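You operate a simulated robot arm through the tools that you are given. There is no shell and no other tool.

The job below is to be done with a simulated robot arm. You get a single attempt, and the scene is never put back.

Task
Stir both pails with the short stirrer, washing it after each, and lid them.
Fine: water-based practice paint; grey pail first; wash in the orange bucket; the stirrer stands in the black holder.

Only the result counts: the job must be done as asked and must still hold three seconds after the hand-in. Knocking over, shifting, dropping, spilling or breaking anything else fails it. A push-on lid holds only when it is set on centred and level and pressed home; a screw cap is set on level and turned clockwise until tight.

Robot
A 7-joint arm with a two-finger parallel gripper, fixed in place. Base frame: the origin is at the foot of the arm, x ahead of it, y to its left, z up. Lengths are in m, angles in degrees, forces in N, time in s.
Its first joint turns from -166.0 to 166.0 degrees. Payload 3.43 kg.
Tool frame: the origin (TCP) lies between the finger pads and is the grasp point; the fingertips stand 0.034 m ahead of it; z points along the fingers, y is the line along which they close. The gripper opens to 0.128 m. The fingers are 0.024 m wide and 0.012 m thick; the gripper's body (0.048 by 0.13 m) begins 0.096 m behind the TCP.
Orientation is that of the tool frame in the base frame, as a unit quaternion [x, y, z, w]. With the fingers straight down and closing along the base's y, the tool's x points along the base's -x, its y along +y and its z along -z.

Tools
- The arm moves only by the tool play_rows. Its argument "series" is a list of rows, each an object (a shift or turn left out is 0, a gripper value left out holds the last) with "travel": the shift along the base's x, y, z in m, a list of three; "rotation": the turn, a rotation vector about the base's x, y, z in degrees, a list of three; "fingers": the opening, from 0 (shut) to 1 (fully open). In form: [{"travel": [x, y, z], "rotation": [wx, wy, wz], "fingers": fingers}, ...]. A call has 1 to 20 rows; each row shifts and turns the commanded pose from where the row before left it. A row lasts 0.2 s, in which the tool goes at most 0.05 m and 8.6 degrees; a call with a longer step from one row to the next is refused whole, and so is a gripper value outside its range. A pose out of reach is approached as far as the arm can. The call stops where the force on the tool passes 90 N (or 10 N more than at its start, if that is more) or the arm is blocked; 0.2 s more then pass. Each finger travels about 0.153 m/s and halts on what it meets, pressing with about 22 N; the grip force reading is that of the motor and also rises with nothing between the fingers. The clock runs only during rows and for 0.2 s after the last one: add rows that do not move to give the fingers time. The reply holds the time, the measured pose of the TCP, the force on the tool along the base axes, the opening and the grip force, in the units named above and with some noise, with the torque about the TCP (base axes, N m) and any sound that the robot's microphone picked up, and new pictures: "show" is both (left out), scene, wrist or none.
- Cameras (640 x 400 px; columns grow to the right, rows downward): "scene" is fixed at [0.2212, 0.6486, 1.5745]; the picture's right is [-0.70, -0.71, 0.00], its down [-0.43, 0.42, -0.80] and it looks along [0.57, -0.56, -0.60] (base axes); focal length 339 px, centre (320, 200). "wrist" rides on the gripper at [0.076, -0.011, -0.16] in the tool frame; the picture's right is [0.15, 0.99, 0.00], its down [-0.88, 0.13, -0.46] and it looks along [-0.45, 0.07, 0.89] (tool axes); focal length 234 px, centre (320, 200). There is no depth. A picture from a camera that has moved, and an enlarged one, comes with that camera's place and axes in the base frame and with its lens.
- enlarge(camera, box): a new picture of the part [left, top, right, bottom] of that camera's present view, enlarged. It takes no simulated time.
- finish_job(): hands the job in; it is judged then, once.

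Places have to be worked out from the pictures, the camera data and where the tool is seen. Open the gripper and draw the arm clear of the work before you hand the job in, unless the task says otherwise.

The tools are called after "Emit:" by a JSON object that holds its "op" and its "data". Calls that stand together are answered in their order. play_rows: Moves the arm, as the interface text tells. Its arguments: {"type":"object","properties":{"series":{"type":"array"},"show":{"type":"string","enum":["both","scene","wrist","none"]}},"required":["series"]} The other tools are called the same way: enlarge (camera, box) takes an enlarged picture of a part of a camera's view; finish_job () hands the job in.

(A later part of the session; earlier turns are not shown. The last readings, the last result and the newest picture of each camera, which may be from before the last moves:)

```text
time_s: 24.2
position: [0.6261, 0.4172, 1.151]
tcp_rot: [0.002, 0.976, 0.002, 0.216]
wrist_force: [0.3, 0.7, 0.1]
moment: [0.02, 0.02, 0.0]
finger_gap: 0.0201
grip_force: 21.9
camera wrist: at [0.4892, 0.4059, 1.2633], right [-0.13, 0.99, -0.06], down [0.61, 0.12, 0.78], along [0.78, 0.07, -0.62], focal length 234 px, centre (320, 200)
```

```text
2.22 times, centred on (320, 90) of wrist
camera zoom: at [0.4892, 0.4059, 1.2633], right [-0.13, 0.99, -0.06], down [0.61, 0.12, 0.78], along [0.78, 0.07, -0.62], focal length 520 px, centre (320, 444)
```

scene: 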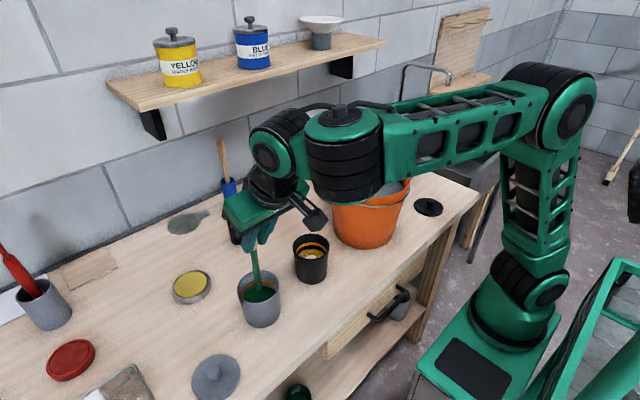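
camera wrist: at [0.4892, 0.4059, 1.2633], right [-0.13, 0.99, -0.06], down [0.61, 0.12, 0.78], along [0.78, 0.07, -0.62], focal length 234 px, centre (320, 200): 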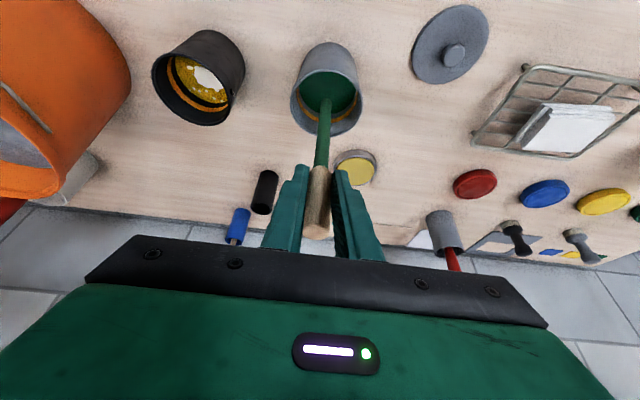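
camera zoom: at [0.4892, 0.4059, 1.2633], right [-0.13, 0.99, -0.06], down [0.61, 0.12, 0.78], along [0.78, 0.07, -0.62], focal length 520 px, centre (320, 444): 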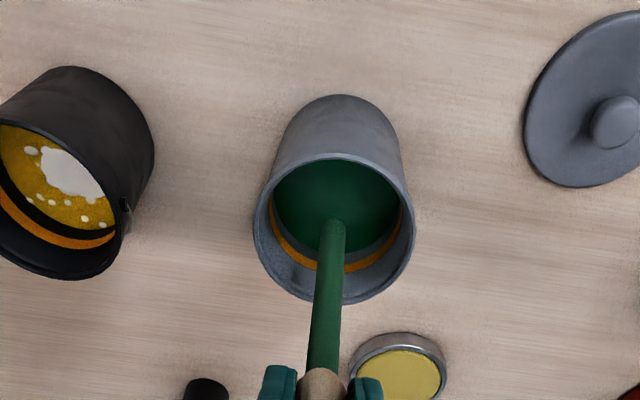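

The stirring is done in the grey pail. After a further drip pause I lift high and carry the rod towards the orange bucket, passing behind the black pail rather than over it.

Emit:
{"op": "play_rows", "data": {"series": [{}, {}, {}, {"travel": [0, 0, 0.03]}, {"travel": [0, 0, 0.04]}, {"travel": [0, 0, 0.04]}, {"travel": [0, 0, 0.04]}, {"travel": [0.031, -0.019, 0]}, {"travel": [0.031, -0.019, 0]}, {"travel": [0.031, -0.019, 0]}, {"travel": [0.031, -0.019, 0]}, {"travel": [0, -0.04, 0]}, {"travel": [0, -0.04, 0]}, {"travel": [0, -0.04, 0]}, {"travel": [0, -0.04, 0]}, {"travel": [0, -0.04, 0]}, {}]}}

Emit:
{"op": "enlarge", "data": {"camera": "wrist", "box": [160, 0, 400, 240]}}

Emit:
{"op": "enlarge", "data": {"camera": "scene", "box": [220, 100, 420, 300]}}

```text
time_s: 27.8
position: [0.7516, 0.1396, 1.2984]
tcp_rot: [0.003, 0.977, 0.002, 0.215]
wrist_force: [-0.3, -0.2, -0.8]
moment: [-0.01, 0.03, -0.01]
finger_gap: 0.0198
grip_force: 22.0
camera wrist: at [0.615, 0.1295, 1.4121], right [-0.13, 0.99, -0.06], down [0.61, 0.12, 0.78], along [0.78, 0.07, -0.62], focal length 234 px, centre (320, 200)
```

scene: 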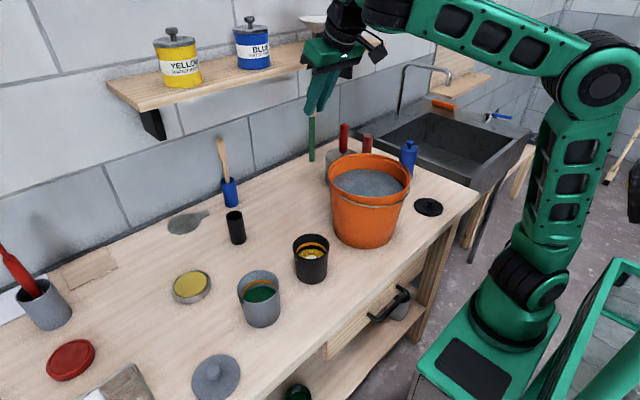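
wrist: 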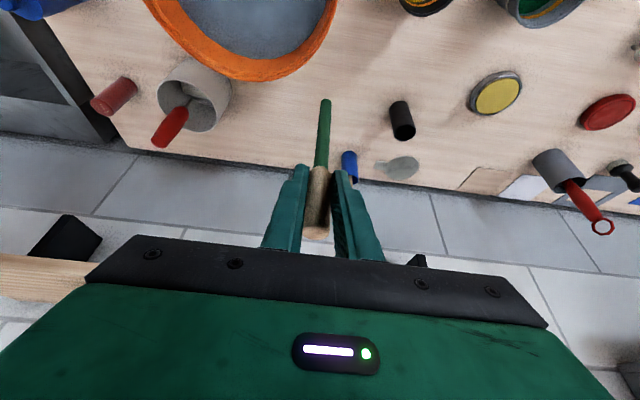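

```text
1.67 times, centred on (280, 120) of wrist
camera zoom: at [0.615, 0.1295, 1.4121], right [-0.13, 0.99, -0.06], down [0.61, 0.12, 0.78], along [0.78, 0.07, -0.62], focal length 390 px, centre (387, 333)
```

zoom: 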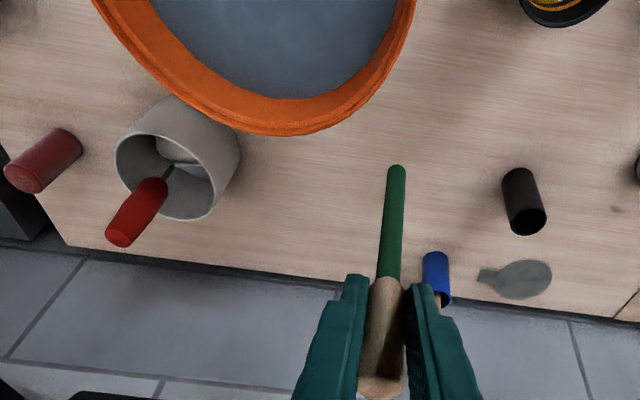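

```text
2.00 times, centred on (320, 200) of scene
camera zoom: at [0.2212, 0.6486, 1.5745], right [-0.7, -0.71, 0.0], down [-0.43, 0.42, -0.8], along [0.57, -0.56, -0.6], focal length 678 px, centre (320, 200)
```

zoom: 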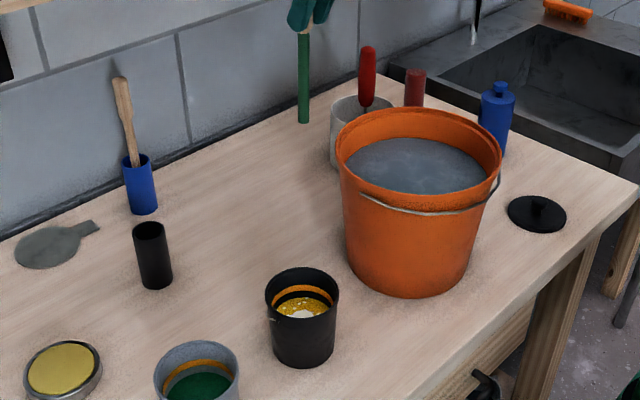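

The bucket rim circle fits a centre of about (0.666, 0.031), radius about 0.107 and rim z≈1.09, with the water about 2.5 cm below the rim. I move the rod over the centre and lower it gently about 9 cm into the water.

Emit:
{"op": "play_rows", "data": {"series": [{"travel": [-0.0244, -0.0278, 0]}, {"travel": [-0.0244, -0.0278, 0]}, {"travel": [-0.0244, -0.0278, 0]}, {"travel": [-0.0244, -0.0276, 0]}, {"travel": [0, 0, -0.03]}, {"travel": [0, 0, -0.03]}, {"travel": [0, 0, -0.02]}, {"travel": [0, 0, -0.02]}, {"travel": [0, 0, -0.02]}, {"travel": [0, 0, -0.02]}, {"travel": [0, 0, -0.02]}, {"travel": [0, 0, -0.015]}, {}]}}

Emit:
{"op": "enlarge", "data": {"camera": "scene", "box": [280, 90, 460, 270]}}

Emit:
{"op": "enlarge", "data": {"camera": "wrist", "box": [200, 0, 440, 200]}}

```text
time_s: 30.6
position: [0.6528, 0.0299, 1.1254]
tcp_rot: [0.002, 0.976, 0.003, 0.216]
wrist_force: [-0.4, -0.8, 0.3]
moment: [-0.02, 0.04, 0.02]
finger_gap: 0.02
grip_force: 22.2
camera wrist: at [0.5156, 0.0192, 1.2381], right [-0.13, 0.99, -0.06], down [0.61, 0.12, 0.78], along [0.78, 0.07, -0.62], focal length 234 px, centre (320, 200)
```

scene: 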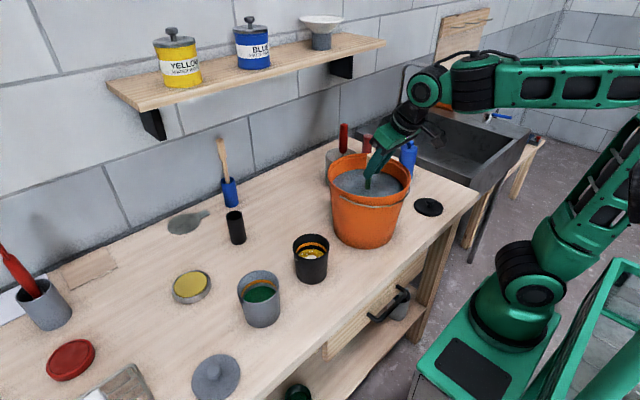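
wrist: 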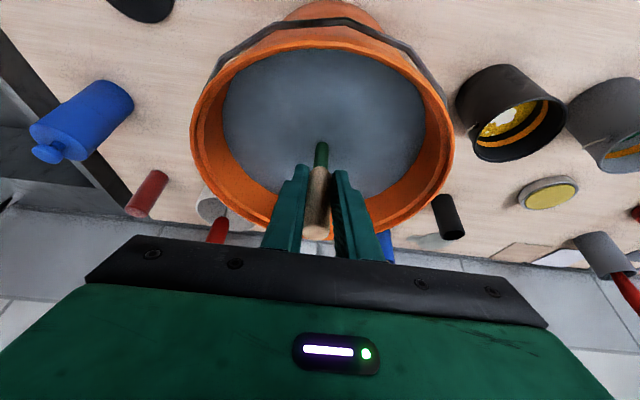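

```text
2.22 times, centred on (370, 180) of scene
camera zoom: at [0.2212, 0.6486, 1.5745], right [-0.7, -0.71, 0.0], down [-0.43, 0.42, -0.8], along [0.57, -0.56, -0.6], focal length 753 px, centre (209, 244)
```

zoom: 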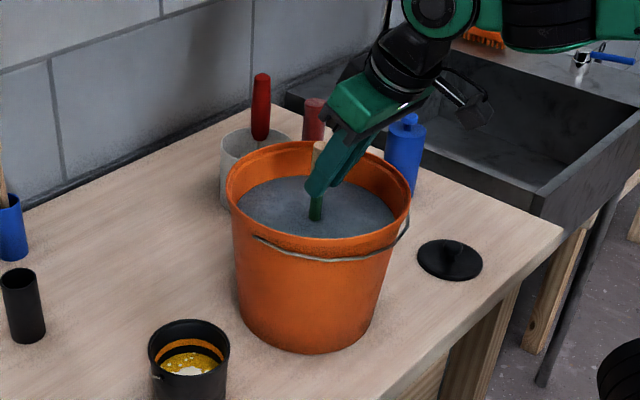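

```text
2.00 times, centred on (320, 100) of wrist
camera zoom: at [0.5156, 0.0192, 1.2381], right [-0.13, 0.99, -0.06], down [0.61, 0.12, 0.78], along [0.78, 0.07, -0.62], focal length 468 px, centre (320, 400)
```

zoom: 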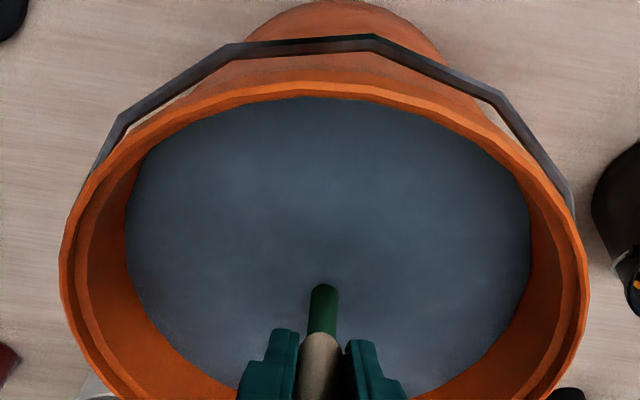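

The rod is in the water in the middle of the bucket, with about 3.5 cm between the fingertips and the water. I dip 1.5 cm deeper and swirl gently.

Emit:
{"op": "play_rows", "data": {"series": [{"travel": [0.015, 0, -0.008]}, {"travel": [0.015, 0, -0.007]}, {"travel": [-0.0057, 0.0176, 0]}, {"travel": [-0.015, 0.0109, 0]}, {"travel": [-0.0185, 0, 0]}, {"travel": [-0.015, -0.0109, 0]}, {"travel": [-0.0057, -0.0176, 0]}, {"travel": [0.0057, -0.0176, 0]}, {"travel": [0.015, -0.0109, 0]}, {"travel": [0.0185, 0, 0]}, {"travel": [0.015, 0.0109, 0]}, {"travel": [0.0057, 0.0176, 0]}, {"travel": [-0.015, 0, 0]}, {"travel": [-0.015, 0, 0.01]}, {"travel": [0, 0, 0.03]}, {"travel": [0, 0, 0.03]}, {"travel": [0, 0, 0.03]}, {"travel": [0, 0, 0.03]}, {}]}}

Emit:
{"op": "enlarge", "data": {"camera": "scene", "box": [280, 90, 460, 270]}}

Emit:
{"op": "enlarge", "data": {"camera": "wrist", "box": [200, 0, 440, 200]}}

```text
time_s: 34.6
position: [0.6533, 0.0297, 1.2407]
tcp_rot: [0.004, 0.977, 0.001, 0.214]
wrist_force: [0.3, 0.2, -0.2]
moment: [0.04, 0.01, 0.03]
finger_gap: 0.0199
grip_force: 22.4
camera wrist: at [0.5164, 0.0189, 1.3537], right [-0.13, 0.99, -0.06], down [0.61, 0.12, 0.78], along [0.78, 0.07, -0.62], focal length 234 px, centre (320, 200)
```

scene: 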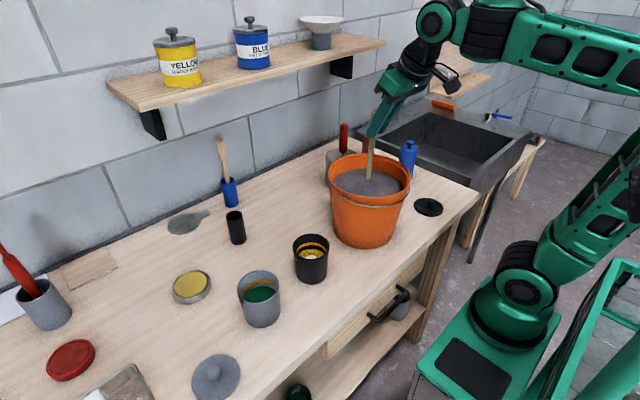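
wrist: 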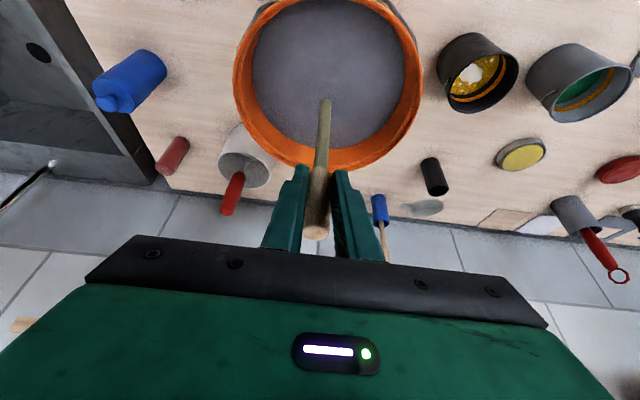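

```text
2.22 times, centred on (370, 180) of scene
camera zoom: at [0.2212, 0.6486, 1.5745], right [-0.7, -0.71, 0.0], down [-0.43, 0.42, -0.8], along [0.57, -0.56, -0.6], focal length 753 px, centre (209, 244)
```

zoom: 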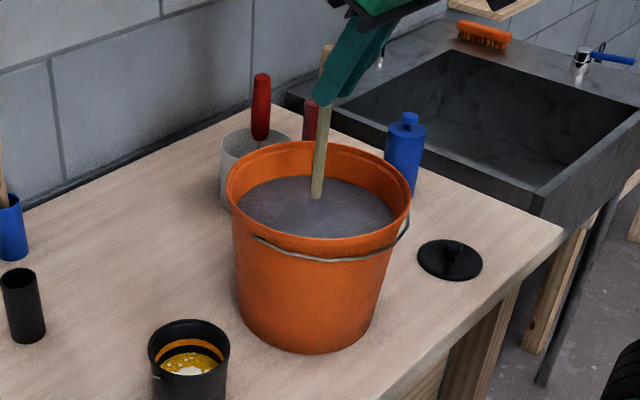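

```text
2.00 times, centred on (320, 100) of wrist
camera zoom: at [0.5164, 0.0189, 1.3537], right [-0.13, 0.99, -0.06], down [0.61, 0.12, 0.78], along [0.78, 0.07, -0.62], focal length 468 px, centre (320, 400)
```

zoom: 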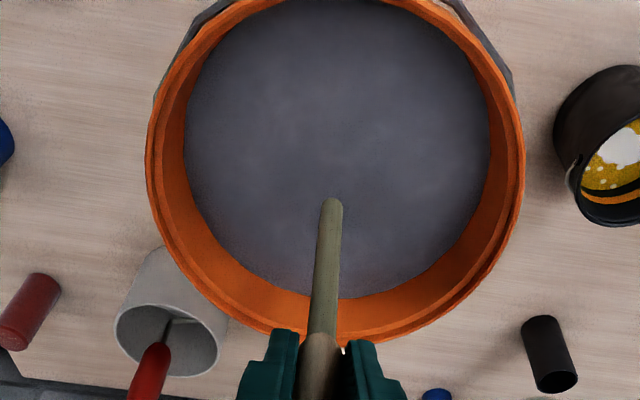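

The rod is mostly clean but still has a greenish tint, so I dip and swirl again for longer.

Emit:
{"op": "play_rows", "data": {"series": [{"travel": [0, 0, -0.035]}, {"travel": [0, 0, -0.035]}, {"travel": [0.01, 0, -0.03]}, {"travel": [0.02, 0, -0.03]}, {"travel": [-0.0057, 0.0176, 0]}, {"travel": [-0.015, 0.0109, 0]}, {"travel": [-0.0185, 0, 0]}, {"travel": [-0.015, -0.0109, 0]}, {"travel": [-0.0057, -0.0176, 0]}, {"travel": [0.0057, -0.0176, 0]}, {"travel": [0.015, -0.0109, 0]}, {"travel": [0.0185, 0, 0]}, {"travel": [0.015, 0.0109, 0]}, {"travel": [0.0057, 0.0176, 0]}, {"travel": [-0.0057, 0.0176, 0]}, {"travel": [-0.015, 0.0109, 0]}, {"travel": [-0.0185, 0, 0]}, {"travel": [-0.015, -0.0109, 0]}, {"travel": [-0.0057, -0.0176, 0]}, {"travel": [0.0057, -0.0176, 0]}], "show": "none"}}

Emit:
{"op": "play_rows", "data": {"series": [{"travel": [0.015, -0.0109, 0]}, {"travel": [0.0185, 0, 0]}, {"travel": [0.015, 0.0109, 0]}, {"travel": [0.0057, 0.0176, 0]}, {"travel": [-0.015, 0, 0]}, {"travel": [-0.015, 0, 0.01]}, {"travel": [0, 0, 0.03]}, {"travel": [0, 0, 0.03]}, {"travel": [0, 0, 0.03]}, {"travel": [0, 0, 0.03]}, {}, {}, {}]}}

Emit:
{"op": "enlarge", "data": {"camera": "scene", "box": [280, 90, 460, 270]}}

Emit:
{"op": "enlarge", "data": {"camera": "wrist", "box": [200, 0, 440, 200]}}

```text
time_s: 38.8
position: [0.6282, 0.0134, 1.1091]
tcp_rot: [0.003, 0.976, 0.001, 0.216]
wrist_force: [0.2, 0.1, -0.5]
moment: [-0.02, 0.01, 0.0]
finger_gap: 0.0198
grip_force: 21.9
```

```text
time_s: 41.6
position: [0.6526, 0.0286, 1.2404]
tcp_rot: [0.003, 0.977, 0.0, 0.215]
wrist_force: [0.2, 0.4, 0.3]
moment: [0.02, 0.01, 0.01]
finger_gap: 0.0201
grip_force: 21.9
camera wrist: at [0.5152, 0.0187, 1.3536], right [-0.13, 0.99, -0.06], down [0.61, 0.12, 0.78], along [0.78, 0.07, -0.62], focal length 234 px, centre (320, 200)
```

scene: 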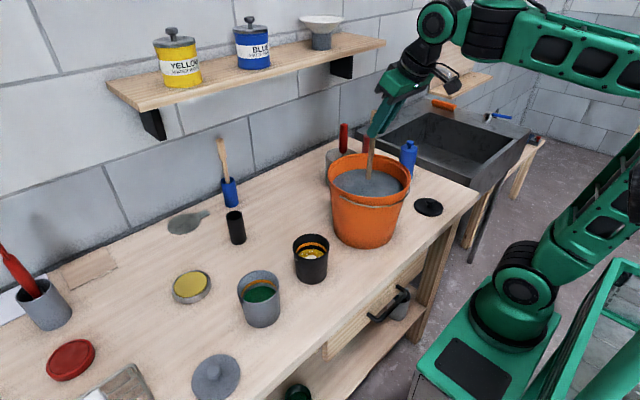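
wrist: 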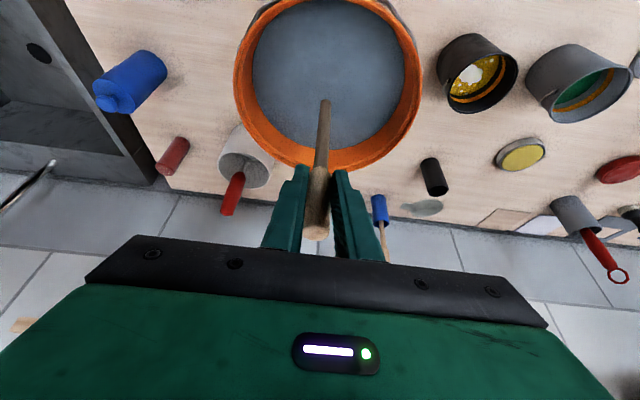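

```text
2.22 times, centred on (370, 180) of scene
camera zoom: at [0.2212, 0.6486, 1.5745], right [-0.7, -0.71, 0.0], down [-0.43, 0.42, -0.8], along [0.57, -0.56, -0.6], focal length 753 px, centre (209, 244)
```

zoom: 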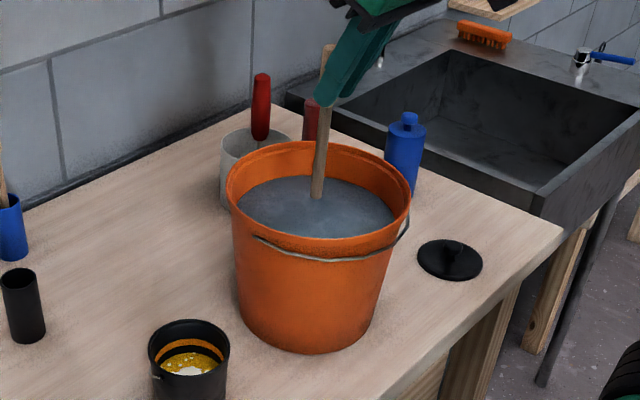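

```text
2.00 times, centred on (320, 100) of wrist
camera zoom: at [0.5152, 0.0187, 1.3536], right [-0.13, 0.99, -0.06], down [0.61, 0.12, 0.78], along [0.78, 0.07, -0.62], focal length 468 px, centre (320, 400)
```

zoom: 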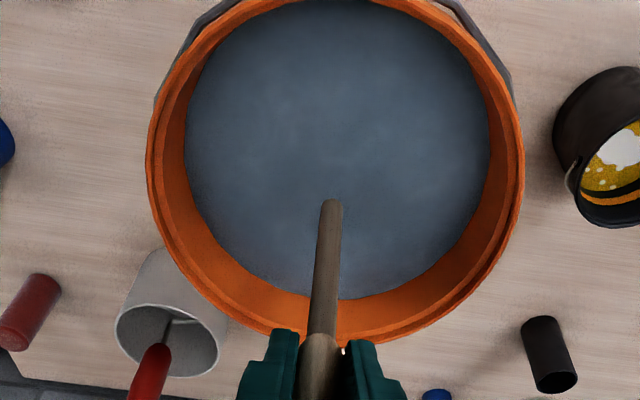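

The tint is gone and the rod now looks like wet wood. After a short drip pause I lift over the rim and carry the rod over the black pail at about (0.651, 0.2555).

Emit:
{"op": "play_rows", "data": {"series": [{}, {}, {}, {"travel": [0, 0, 0.025]}, {"travel": [0, 0, 0.025]}, {"travel": [-0.0022, 0.0374, 0]}, {"travel": [-0.0022, 0.0374, 0]}, {"travel": [-0.0022, 0.0374, 0]}, {"travel": [-0.0022, 0.0374, 0]}, {"travel": [-0.0022, 0.0374, 0]}, {"travel": [-0.0022, 0.0374, 0]}, {"travel": [0, 0, -0.03]}, {"travel": [0, 0, -0.03]}, {}]}}

Emit:
{"op": "enlarge", "data": {"camera": "scene", "box": [240, 160, 380, 300]}}

Emit:
{"op": "enlarge", "data": {"camera": "wrist", "box": [200, 0, 440, 200]}}

```text
time_s: 44.6
position: [0.6413, 0.2571, 1.2307]
tcp_rot: [0.002, 0.977, 0.002, 0.215]
wrist_force: [-0.1, -0.3, 0.4]
moment: [-0.02, 0.01, 0.0]
finger_gap: 0.0199
grip_force: 22.7
camera wrist: at [0.5049, 0.2454, 1.3452], right [-0.13, 0.99, -0.06], down [0.61, 0.12, 0.78], along [0.78, 0.07, -0.62], focal length 234 px, centre (320, 200)
```

scene: 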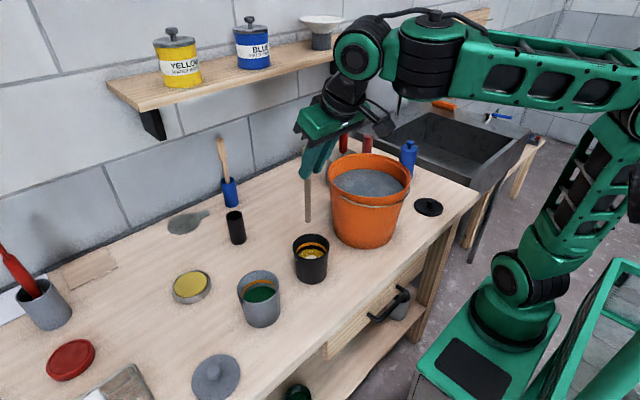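
wrist: 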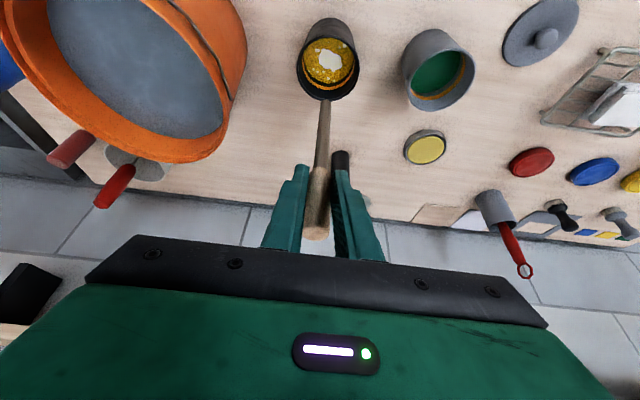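

```text
2.86 times, centred on (310, 230) of scene
camera zoom: at [0.2212, 0.6486, 1.5745], right [-0.7, -0.71, 0.0], down [-0.43, 0.42, -0.8], along [0.57, -0.56, -0.6], focal length 968 px, centre (349, 114)
```

zoom: 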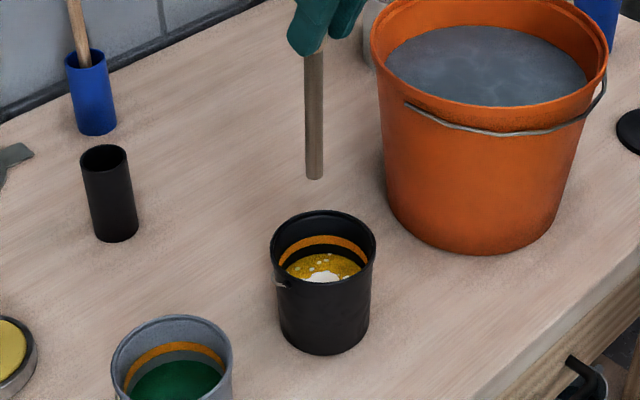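

```text
2.00 times, centred on (320, 100) of wrist
camera zoom: at [0.5049, 0.2454, 1.3452], right [-0.13, 0.99, -0.06], down [0.61, 0.12, 0.78], along [0.78, 0.07, -0.62], focal length 468 px, centre (320, 400)
```

zoom: 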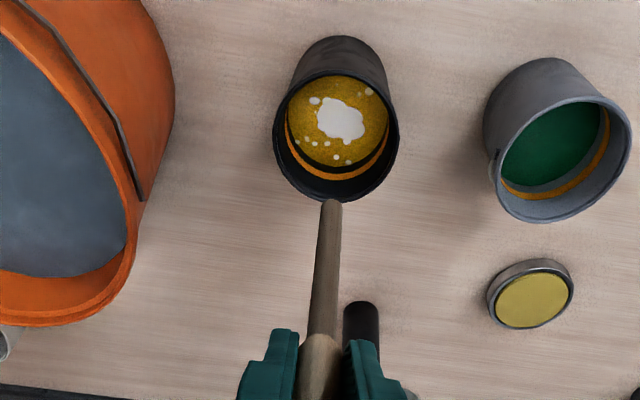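

The tip is within about 3 mm of the black pail's centre. I correct slightly and lower into the yellow paint.

Emit:
{"op": "play_rows", "data": {"series": [{"travel": [-0.002, -0.0025, -0.035]}, {"travel": [0, 0, -0.035]}, {"travel": [0, 0, -0.03]}, {"travel": [0, 0, -0.03]}, {"travel": [0, 0, -0.02]}, {}]}}

Emit:
{"op": "enlarge", "data": {"camera": "scene", "box": [240, 180, 380, 300]}}

Emit:
{"op": "enlarge", "data": {"camera": "wrist", "box": [240, 0, 400, 180]}}

```text
time_s: 46.0
position: [0.6381, 0.2533, 1.0805]
tcp_rot: [0.002, 0.977, 0.0, 0.215]
wrist_force: [-0.3, 0.3, -0.2]
moment: [0.0, -0.01, 0.0]
finger_gap: 0.0203
grip_force: 22.1
camera wrist: at [0.5013, 0.2427, 1.193], right [-0.13, 0.99, -0.06], down [0.61, 0.13, 0.78], along [0.78, 0.06, -0.62], focal length 234 px, centre (320, 200)
```

scene: 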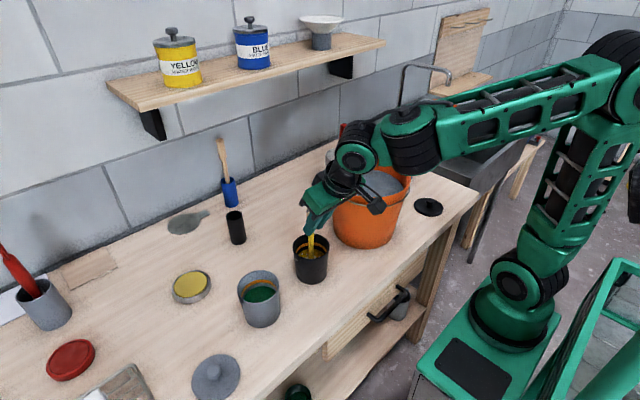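
wrist: 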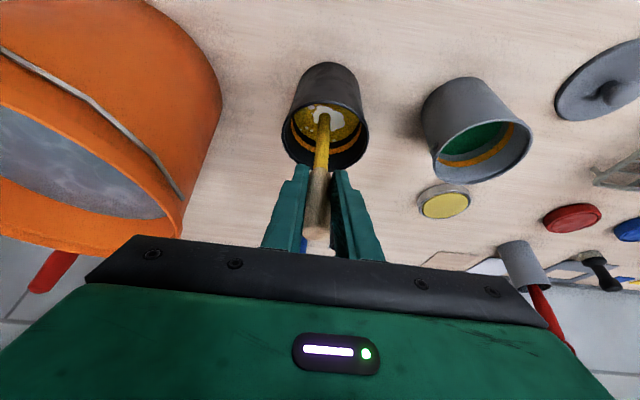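

```text
3.33 times, centred on (310, 240) of scene
camera zoom: at [0.2212, 0.6486, 1.5745], right [-0.7, -0.71, 0.0], down [-0.43, 0.42, -0.8], along [0.57, -0.56, -0.6], focal length 1130 px, centre (353, 67)
```

zoom: 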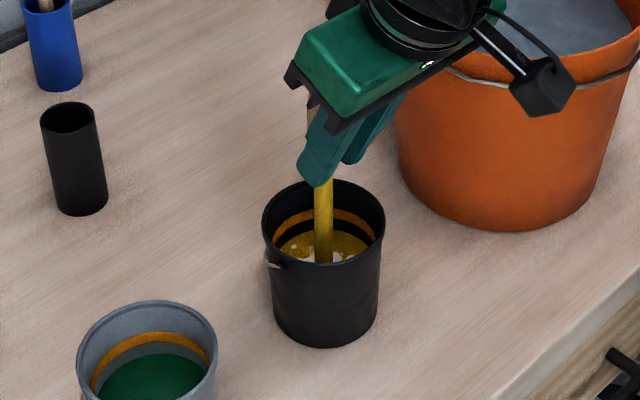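

```text
2.22 times, centred on (320, 90) of wrist
camera zoom: at [0.5013, 0.2427, 1.193], right [-0.13, 0.99, -0.06], down [0.61, 0.13, 0.78], along [0.78, 0.06, -0.62], focal length 520 px, centre (320, 444)
```

zoom: 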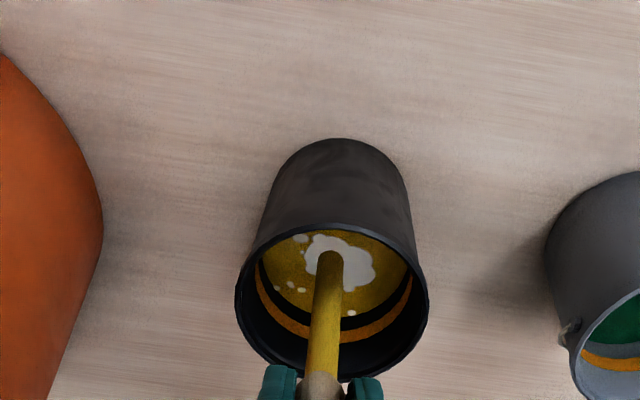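

It is centred in the black pail with no contact. I stir with the same circles.

Emit:
{"op": "play_rows", "data": {"series": [{"travel": [0.009, 0, 0]}, {"travel": [0.009, 0, 0]}, {"travel": [-0.0034, 0.0106, 0]}, {"travel": [-0.009, 0.0065, 0]}, {"travel": [-0.0111, 0, 0]}, {"travel": [-0.009, -0.0065, 0]}, {"travel": [-0.0034, -0.0106, 0]}, {"travel": [0.0034, -0.0106, 0]}, {"travel": [0.009, -0.0065, 0]}, {"travel": [0.0111, 0, 0]}, {"travel": [0.009, 0.0065, 0]}, {"travel": [0.0034, 0.0106, 0]}], "show": "wrist"}}

Emit:
{"op": "play_rows", "data": {"series": [{"travel": [-0.0034, 0.0106, 0]}, {"travel": [-0.009, 0.0065, 0]}, {"travel": [-0.0111, 0, 0]}, {"travel": [-0.009, -0.0065, 0]}, {"travel": [-0.0034, -0.0106, 0]}, {"travel": [0.0034, -0.0106, 0]}, {"travel": [0.009, -0.0065, 0]}, {"travel": [0.0111, 0, 0]}, {"travel": [0.009, 0.0065, 0]}, {"travel": [0.0034, 0.0106, 0]}, {"travel": [-0.0034, 0.0106, 0]}, {"travel": [-0.009, 0.0065, 0]}, {"travel": [-0.0111, 0, 0]}, {"travel": [-0.009, -0.0065, 0]}, {"travel": [-0.0034, -0.0106, 0]}, {"travel": [0.0034, -0.0106, 0]}, {"travel": [0.009, -0.0065, 0]}, {"travel": [0.0111, 0, 0]}, {"travel": [0.009, 0.0065, 0]}, {"travel": [0.0034, 0.0106, 0]}], "show": "wrist"}}

Emit:
{"op": "enlarge", "data": {"camera": "wrist", "box": [240, 0, 400, 180]}}

```text
time_s: 48.6
position: [0.6553, 0.2527, 1.0799]
tcp_rot: [0.002, 0.976, 0.001, 0.216]
wrist_force: [0.0, 0.6, 0.0]
moment: [0.01, 0.01, 0.01]
finger_gap: 0.0201
grip_force: 22.4
camera wrist: at [0.5182, 0.2412, 1.1932], right [-0.13, 0.99, -0.06], down [0.61, 0.12, 0.78], along [0.78, 0.06, -0.62], focal length 234 px, centre (320, 200)
```

wrist: 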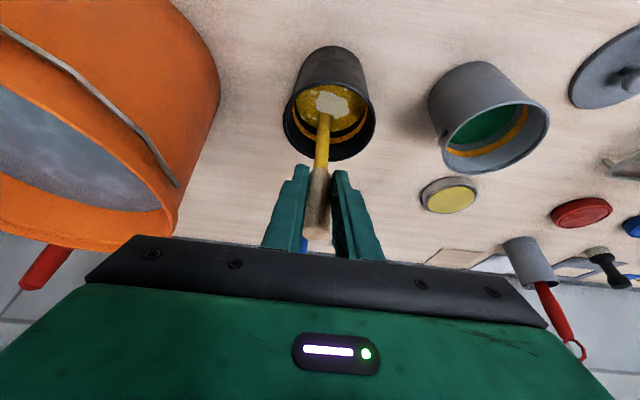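

```text
time_s: 52.8
position: [0.6563, 0.2517, 1.0813]
tcp_rot: [0.003, 0.977, 0.002, 0.215]
wrist_force: [0.0, 0.1, -0.7]
moment: [0.0, -0.02, 0.01]
finger_gap: 0.0201
grip_force: 21.9
camera wrist: at [0.5187, 0.2408, 1.1942], right [-0.13, 0.99, -0.06], down [0.61, 0.12, 0.78], along [0.78, 0.07, -0.62], focal length 234 px, centre (320, 200)
```

wrist: 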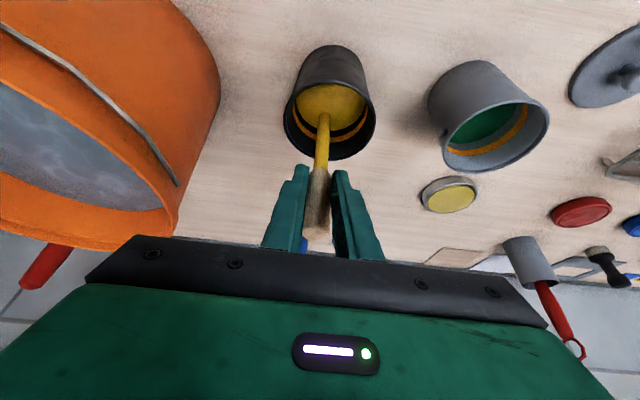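

```text
2.22 times, centred on (320, 90) of wrist
camera zoom: at [0.5187, 0.2408, 1.1942], right [-0.13, 0.99, -0.06], down [0.61, 0.12, 0.78], along [0.78, 0.07, -0.62], focal length 520 px, centre (320, 444)
```

zoom: 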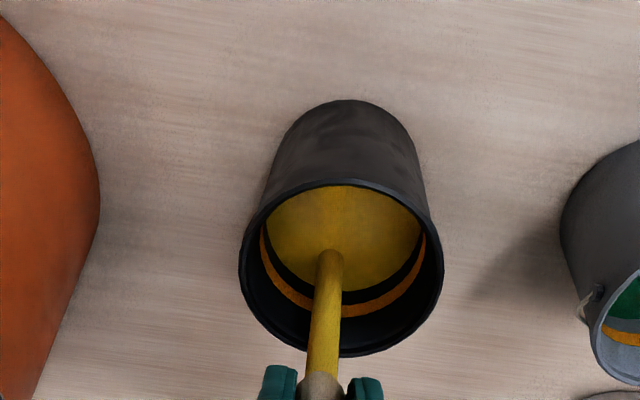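

The yellow paint is now uniform. I add one more circle, return to the centre, lift and let it drip.

Emit:
{"op": "play_rows", "data": {"series": [{"travel": [-0.0034, 0.0106, 0]}, {"travel": [-0.009, 0.0065, 0]}, {"travel": [-0.0111, 0, 0]}, {"travel": [-0.009, -0.0065, 0]}, {"travel": [-0.0034, -0.0106, 0]}, {"travel": [0.0034, -0.0106, 0]}, {"travel": [0.009, -0.0065, 0]}, {"travel": [0.0111, 0, 0]}, {"travel": [0.009, 0.0065, 0]}, {"travel": [0.0034, 0.0106, 0]}, {"travel": [-0.009, 0, 0]}, {"travel": [-0.009, 0, 0]}, {"travel": [0, 0, 0.015]}, {"travel": [0, 0, 0.02]}, {"travel": [0, 0, 0.02]}, {"travel": [0, 0, 0.015]}, {}, {}, {}, {}], "show": "none"}}

Emit:
{"op": "play_rows", "data": {"series": [{}, {}, {}, {"travel": [0, 0, 0.03]}, {"travel": [0, 0, 0.04]}, {"travel": [0, 0, 0.04]}, {"travel": [0, 0, 0.03]}, {}]}}

```text
time_s: 57.0
position: [0.6368, 0.2516, 1.1498]
tcp_rot: [0.003, 0.976, 0.001, 0.216]
wrist_force: [-0.9, -0.3, 0.7]
moment: [0.01, 0.01, -0.02]
finger_gap: 0.0204
grip_force: 21.9
```

```text
time_s: 58.8
position: [0.64, 0.2503, 1.2892]
tcp_rot: [-0.003, 0.976, 0.003, 0.217]
wrist_force: [1.2, -0.7, 0.1]
moment: [0.13, 0.11, 0.07]
finger_gap: 0.0202
grip_force: 21.9
camera wrist: at [0.5034, 0.238, 1.4018], right [-0.14, 0.99, -0.06], down [0.6, 0.13, 0.79], along [0.78, 0.07, -0.62], focal length 234 px, centre (320, 200)
```

scene: 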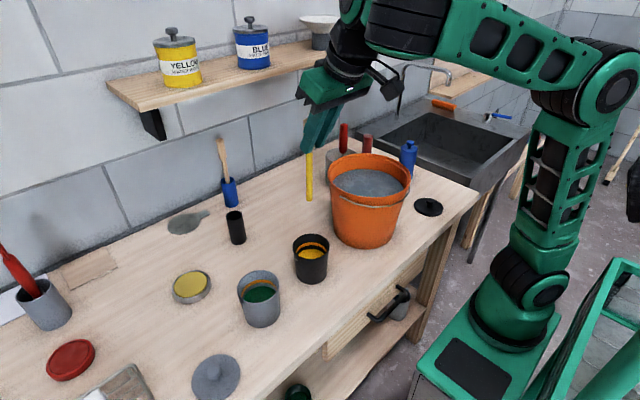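
wrist: 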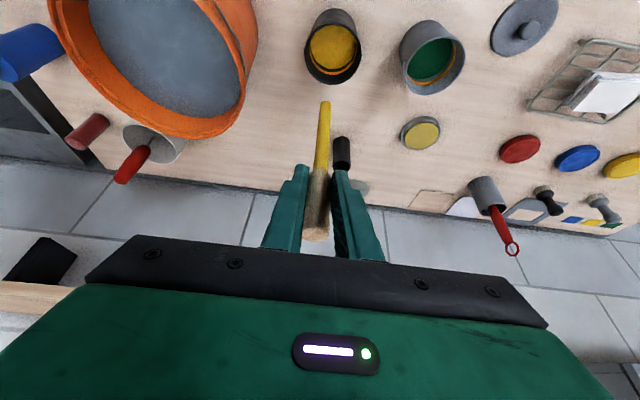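

Next is the wash after the yellow paint. I carry the rod to the bucket centre and lower it to the same depth as before.

Emit:
{"op": "play_rows", "data": {"series": [{"travel": [0.0022, -0.037, 0]}, {"travel": [0.0022, -0.037, 0]}, {"travel": [0.0022, -0.037, 0]}, {"travel": [0.0022, -0.037, 0]}, {"travel": [0.0022, -0.037, 0]}, {"travel": [0.002, -0.037, 0]}, {}, {"travel": [0, 0, -0.03]}, {"travel": [0, 0, -0.03]}, {"travel": [0, 0, -0.025]}, {"travel": [0, 0, -0.025]}, {"travel": [0, 0, -0.025]}, {"travel": [0, 0, -0.025]}, {"travel": [0, 0, -0.02]}, {}]}}

Emit:
{"op": "enlarge", "data": {"camera": "wrist", "box": [200, 0, 440, 200]}}

```text
time_s: 62.0
position: [0.6501, 0.0285, 1.1093]
tcp_rot: [0.003, 0.977, 0.002, 0.215]
wrist_force: [0.0, 0.5, -1.2]
moment: [0.0, -0.04, -0.02]
finger_gap: 0.0202
grip_force: 21.9
camera wrist: at [0.5131, 0.0192, 1.2226], right [-0.13, 0.99, -0.06], down [0.61, 0.12, 0.78], along [0.78, 0.07, -0.62], focal length 234 px, centre (320, 200)
```

scene: 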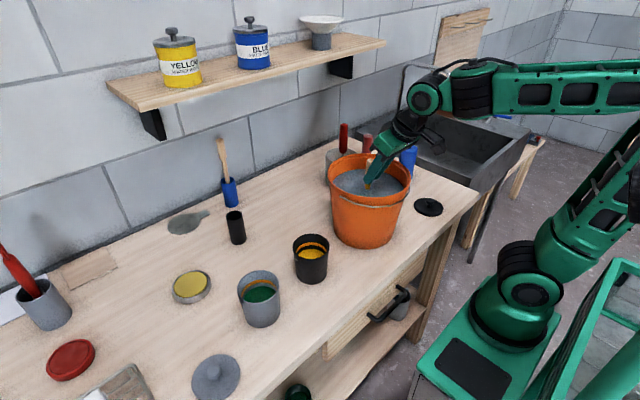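
wrist: 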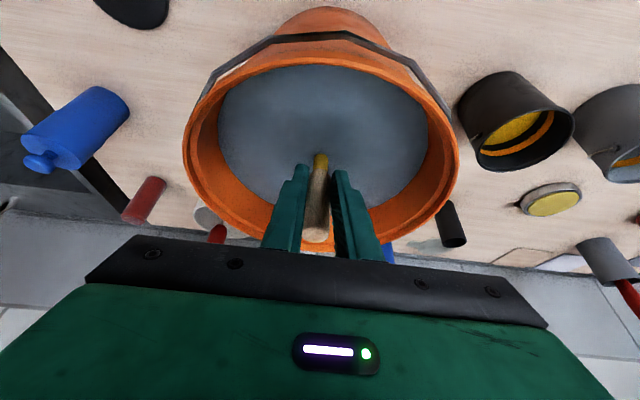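

```text
2.00 times, centred on (320, 100) of wrist
camera zoom: at [0.5131, 0.0192, 1.2226], right [-0.13, 0.99, -0.06], down [0.61, 0.12, 0.78], along [0.78, 0.07, -0.62], focal length 468 px, centre (320, 400)
```

zoom: 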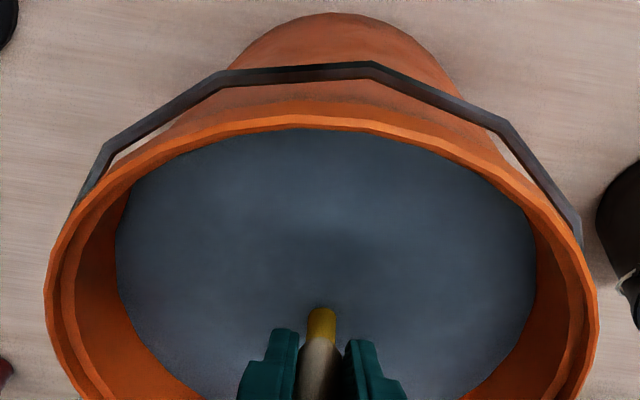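

The rod is immersed at the centre. I swirl three and a half circles, return to the centre and raise it to inspect.

Emit:
{"op": "play_rows", "data": {"series": [{"travel": [0.015, 0, 0]}, {"travel": [0.015, 0, 0]}, {"travel": [-0.0057, 0.0176, 0]}, {"travel": [-0.015, 0.0109, 0]}, {"travel": [-0.0185, 0, 0]}, {"travel": [-0.015, -0.0109, 0]}, {"travel": [-0.0057, -0.0176, 0]}, {"travel": [0.0057, -0.0176, 0]}, {"travel": [0.015, -0.0109, 0]}, {"travel": [0.0185, 0, 0]}, {"travel": [0.015, 0.0109, 0]}, {"travel": [0.0057, 0.0176, 0]}, {"travel": [-0.0057, 0.0176, 0]}, {"travel": [-0.015, 0.0109, 0]}, {"travel": [-0.0185, 0, 0]}, {"travel": [-0.015, -0.0109, 0]}, {"travel": [-0.0057, -0.0176, 0]}, {"travel": [0.0057, -0.0176, 0]}, {"travel": [0.015, -0.0109, 0]}, {"travel": [0.0185, 0, 0]}], "show": "none"}}

Emit:
{"op": "play_rows", "data": {"series": [{"travel": [0.015, 0.0109, 0]}, {"travel": [0.0057, 0.0176, 0]}, {"travel": [-0.0057, 0.0176, 0]}, {"travel": [-0.015, 0.0109, 0]}, {"travel": [-0.0185, 0, 0]}, {"travel": [-0.015, -0.0109, 0]}, {"travel": [-0.0057, -0.0176, 0]}, {"travel": [0.0057, -0.0176, 0]}, {"travel": [0.015, -0.0109, 0]}, {"travel": [0.0185, 0, 0]}, {"travel": [0.015, 0.0109, 0]}, {"travel": [0.0057, 0.0176, 0]}, {"travel": [-0.015, 0, 0]}, {"travel": [-0.015, 0, 0.01]}, {"travel": [0, 0, 0.03]}, {"travel": [0, 0, 0.03]}, {"travel": [0, 0, 0.03]}, {"travel": [0, 0, 0.03]}, {}, {}]}}

Emit:
{"op": "enlarge", "data": {"camera": "scene", "box": [280, 90, 460, 270]}}

Emit:
{"op": "enlarge", "data": {"camera": "wrist", "box": [200, 0, 440, 200]}}

```text
time_s: 66.2
position: [0.6587, 0.0015, 1.1098]
tcp_rot: [0.003, 0.977, 0.001, 0.215]
wrist_force: [0.1, 0.3, 0.5]
moment: [0.0, -0.03, 0.01]
finger_gap: 0.02
grip_force: 21.6
```

```text
time_s: 70.4
position: [0.6499, 0.029, 1.24]
tcp_rot: [0.003, 0.976, 0.001, 0.216]
wrist_force: [0.7, -0.5, 0.3]
moment: [0.0, -0.04, -0.01]
finger_gap: 0.0201
grip_force: 21.9
camera wrist: at [0.5127, 0.0191, 1.3528], right [-0.13, 0.99, -0.06], down [0.61, 0.12, 0.78], along [0.78, 0.07, -0.62], focal length 234 px, centre (320, 200)
```

scene: 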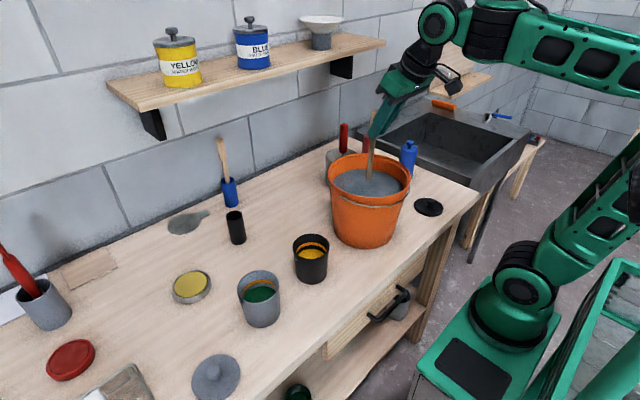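
wrist: 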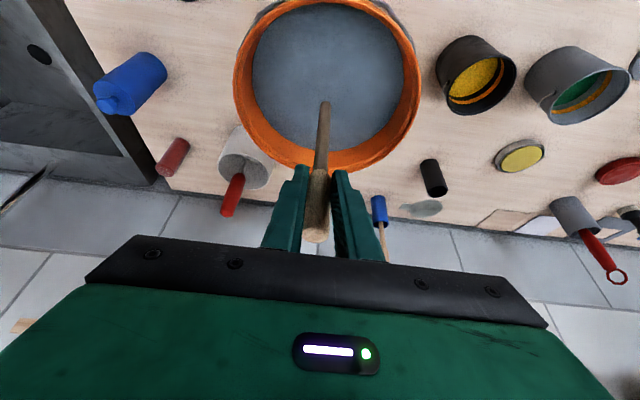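

```text
2.22 times, centred on (370, 180) of scene
camera zoom: at [0.2212, 0.6486, 1.5745], right [-0.7, -0.71, 0.0], down [-0.43, 0.42, -0.8], along [0.57, -0.56, -0.6], focal length 753 px, centre (209, 244)
```

zoom: 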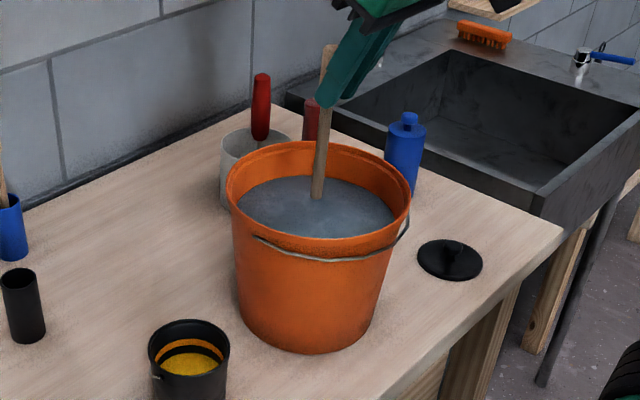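

```text
2.00 times, centred on (320, 100) of wrist
camera zoom: at [0.5127, 0.0191, 1.3528], right [-0.13, 0.99, -0.06], down [0.61, 0.12, 0.78], along [0.78, 0.07, -0.62], focal length 468 px, centre (320, 400)
```

zoom: 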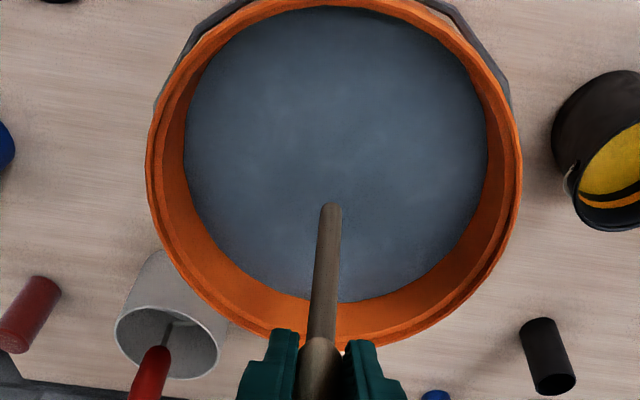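

The rod is clean again. I let it drip, then carry it back to the black holder along a path away from the shelf and stop just above the opening to check alignment.

Emit:
{"op": "play_rows", "data": {"series": [{}, {}, {}, {"travel": [0, 0, 0.025]}, {"travel": [0, 0, 0.025]}, {"travel": [0.0217, 0.0285, 0]}, {"travel": [0.0217, 0.0285, 0]}, {"travel": [0.0217, 0.0285, 0]}, {"travel": [0.0217, 0.0285, 0]}, {"travel": [0.0217, 0.0285, 0]}, {"travel": [0.0217, 0.0285, 0]}, {"travel": [0.0219, 0.0295, -0.0225]}, {"travel": [0.0219, 0.0295, -0.0225]}, {"travel": [0.0219, 0.0295, -0.0225]}, {"travel": [0.0219, 0.0295, -0.0225]}, {}]}}

Emit:
{"op": "enlarge", "data": {"camera": "scene", "box": [180, 100, 300, 250]}}

Emit:
{"op": "enlarge", "data": {"camera": "wrist", "box": [240, 30, 400, 230]}}

```text
time_s: 73.8
position: [0.8682, 0.3172, 1.2014]
tcp_rot: [0.003, 0.976, 0.001, 0.216]
wrist_force: [0.2, -0.5, -0.1]
moment: [0.02, -0.02, -0.02]
finger_gap: 0.0201
grip_force: 22.1
camera wrist: at [0.7319, 0.3078, 1.3135], right [-0.13, 0.99, -0.06], down [0.61, 0.12, 0.78], along [0.78, 0.07, -0.62], focal length 234 px, centre (320, 200)
```

scene: 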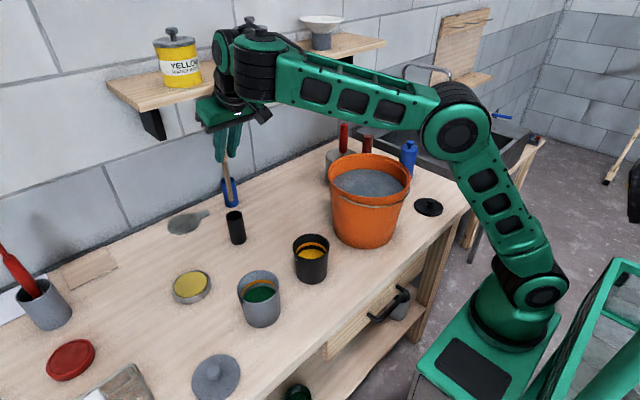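
wrist: 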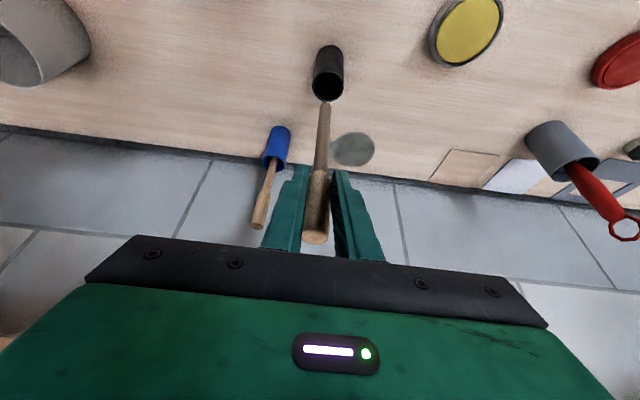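

```text
2.67 times, centred on (240, 175) of scene
camera zoom: at [0.2212, 0.6486, 1.5745], right [-0.7, -0.71, 0.0], down [-0.43, 0.42, -0.8], along [0.57, -0.56, -0.6], focal length 904 px, centre (533, 267)
```

zoom: 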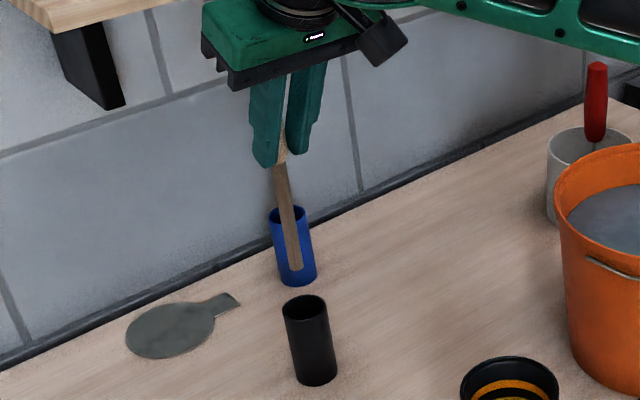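

```text
2.00 times, centred on (320, 130) of wrist
camera zoom: at [0.7319, 0.3078, 1.3135], right [-0.13, 0.99, -0.06], down [0.61, 0.12, 0.78], along [0.78, 0.07, -0.62], focal length 468 px, centre (320, 340)
```

zoom: 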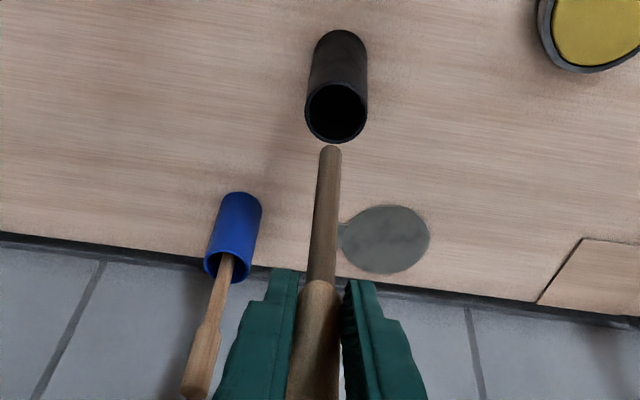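

The tip is centred over the holder opening within about 2 mm in both views. I lower it along the stick's slight lean, checking force halfway.

Emit:
{"op": "play_rows", "data": {"series": [{"travel": [0.002, 0.0, -0.02]}, {"travel": [0.001, 0, -0.02]}, {"travel": [0.001, 0, -0.02]}, {"travel": [0.001, 0, -0.02]}, {}]}}

Emit:
{"op": "enlarge", "data": {"camera": "wrist", "box": [240, 30, 400, 230]}}

Emit:
{"op": "enlarge", "data": {"camera": "scene", "box": [180, 100, 300, 250]}}

```text
time_s: 75.0
position: [0.8724, 0.3183, 1.1202]
tcp_rot: [0.003, 0.977, 0.002, 0.215]
wrist_force: [0.1, 0.1, -0.6]
moment: [-0.01, 0.01, 0.03]
finger_gap: 0.02
grip_force: 21.9
camera wrist: at [0.7355, 0.3077, 1.2333], right [-0.13, 0.99, -0.06], down [0.61, 0.12, 0.78], along [0.78, 0.07, -0.62], focal length 234 px, centre (320, 200)
```

scene: 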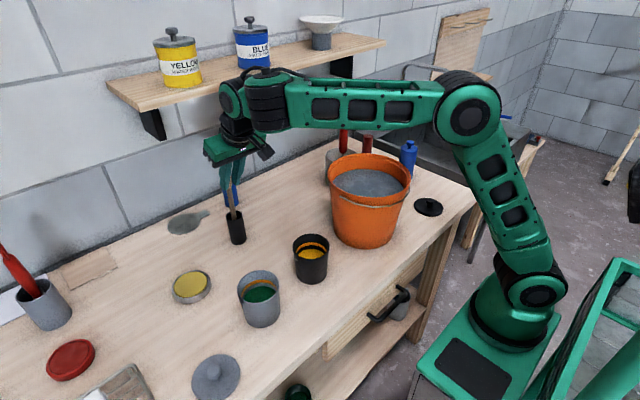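
wrist: 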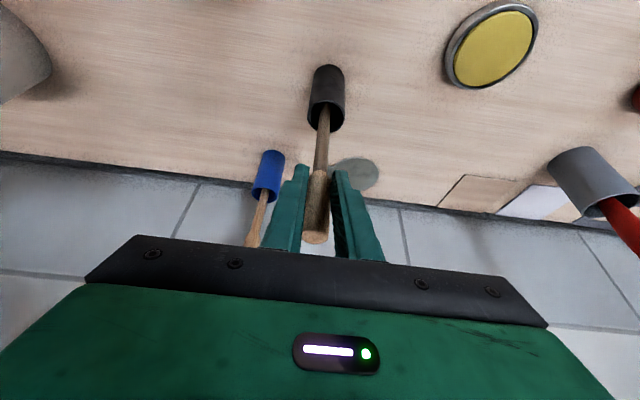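

```text
2.00 times, centred on (320, 130) of wrist
camera zoom: at [0.7355, 0.3077, 1.2333], right [-0.13, 0.99, -0.06], down [0.61, 0.12, 0.78], along [0.78, 0.07, -0.62], focal length 468 px, centre (320, 340)
```

zoom: 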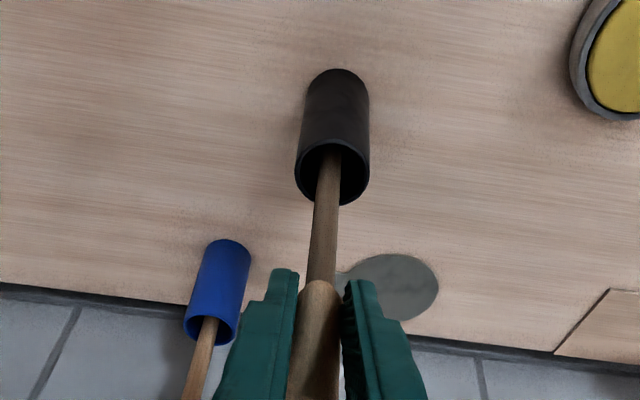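

```text
2.67 times, centred on (240, 175) of scene
camera zoom: at [0.2212, 0.6486, 1.5745], right [-0.7, -0.71, 0.0], down [-0.43, 0.42, -0.8], along [0.57, -0.56, -0.6], focal length 904 px, centre (533, 267)
```

zoom: 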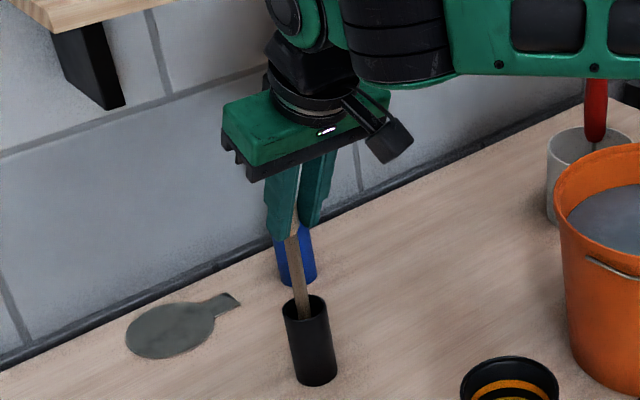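

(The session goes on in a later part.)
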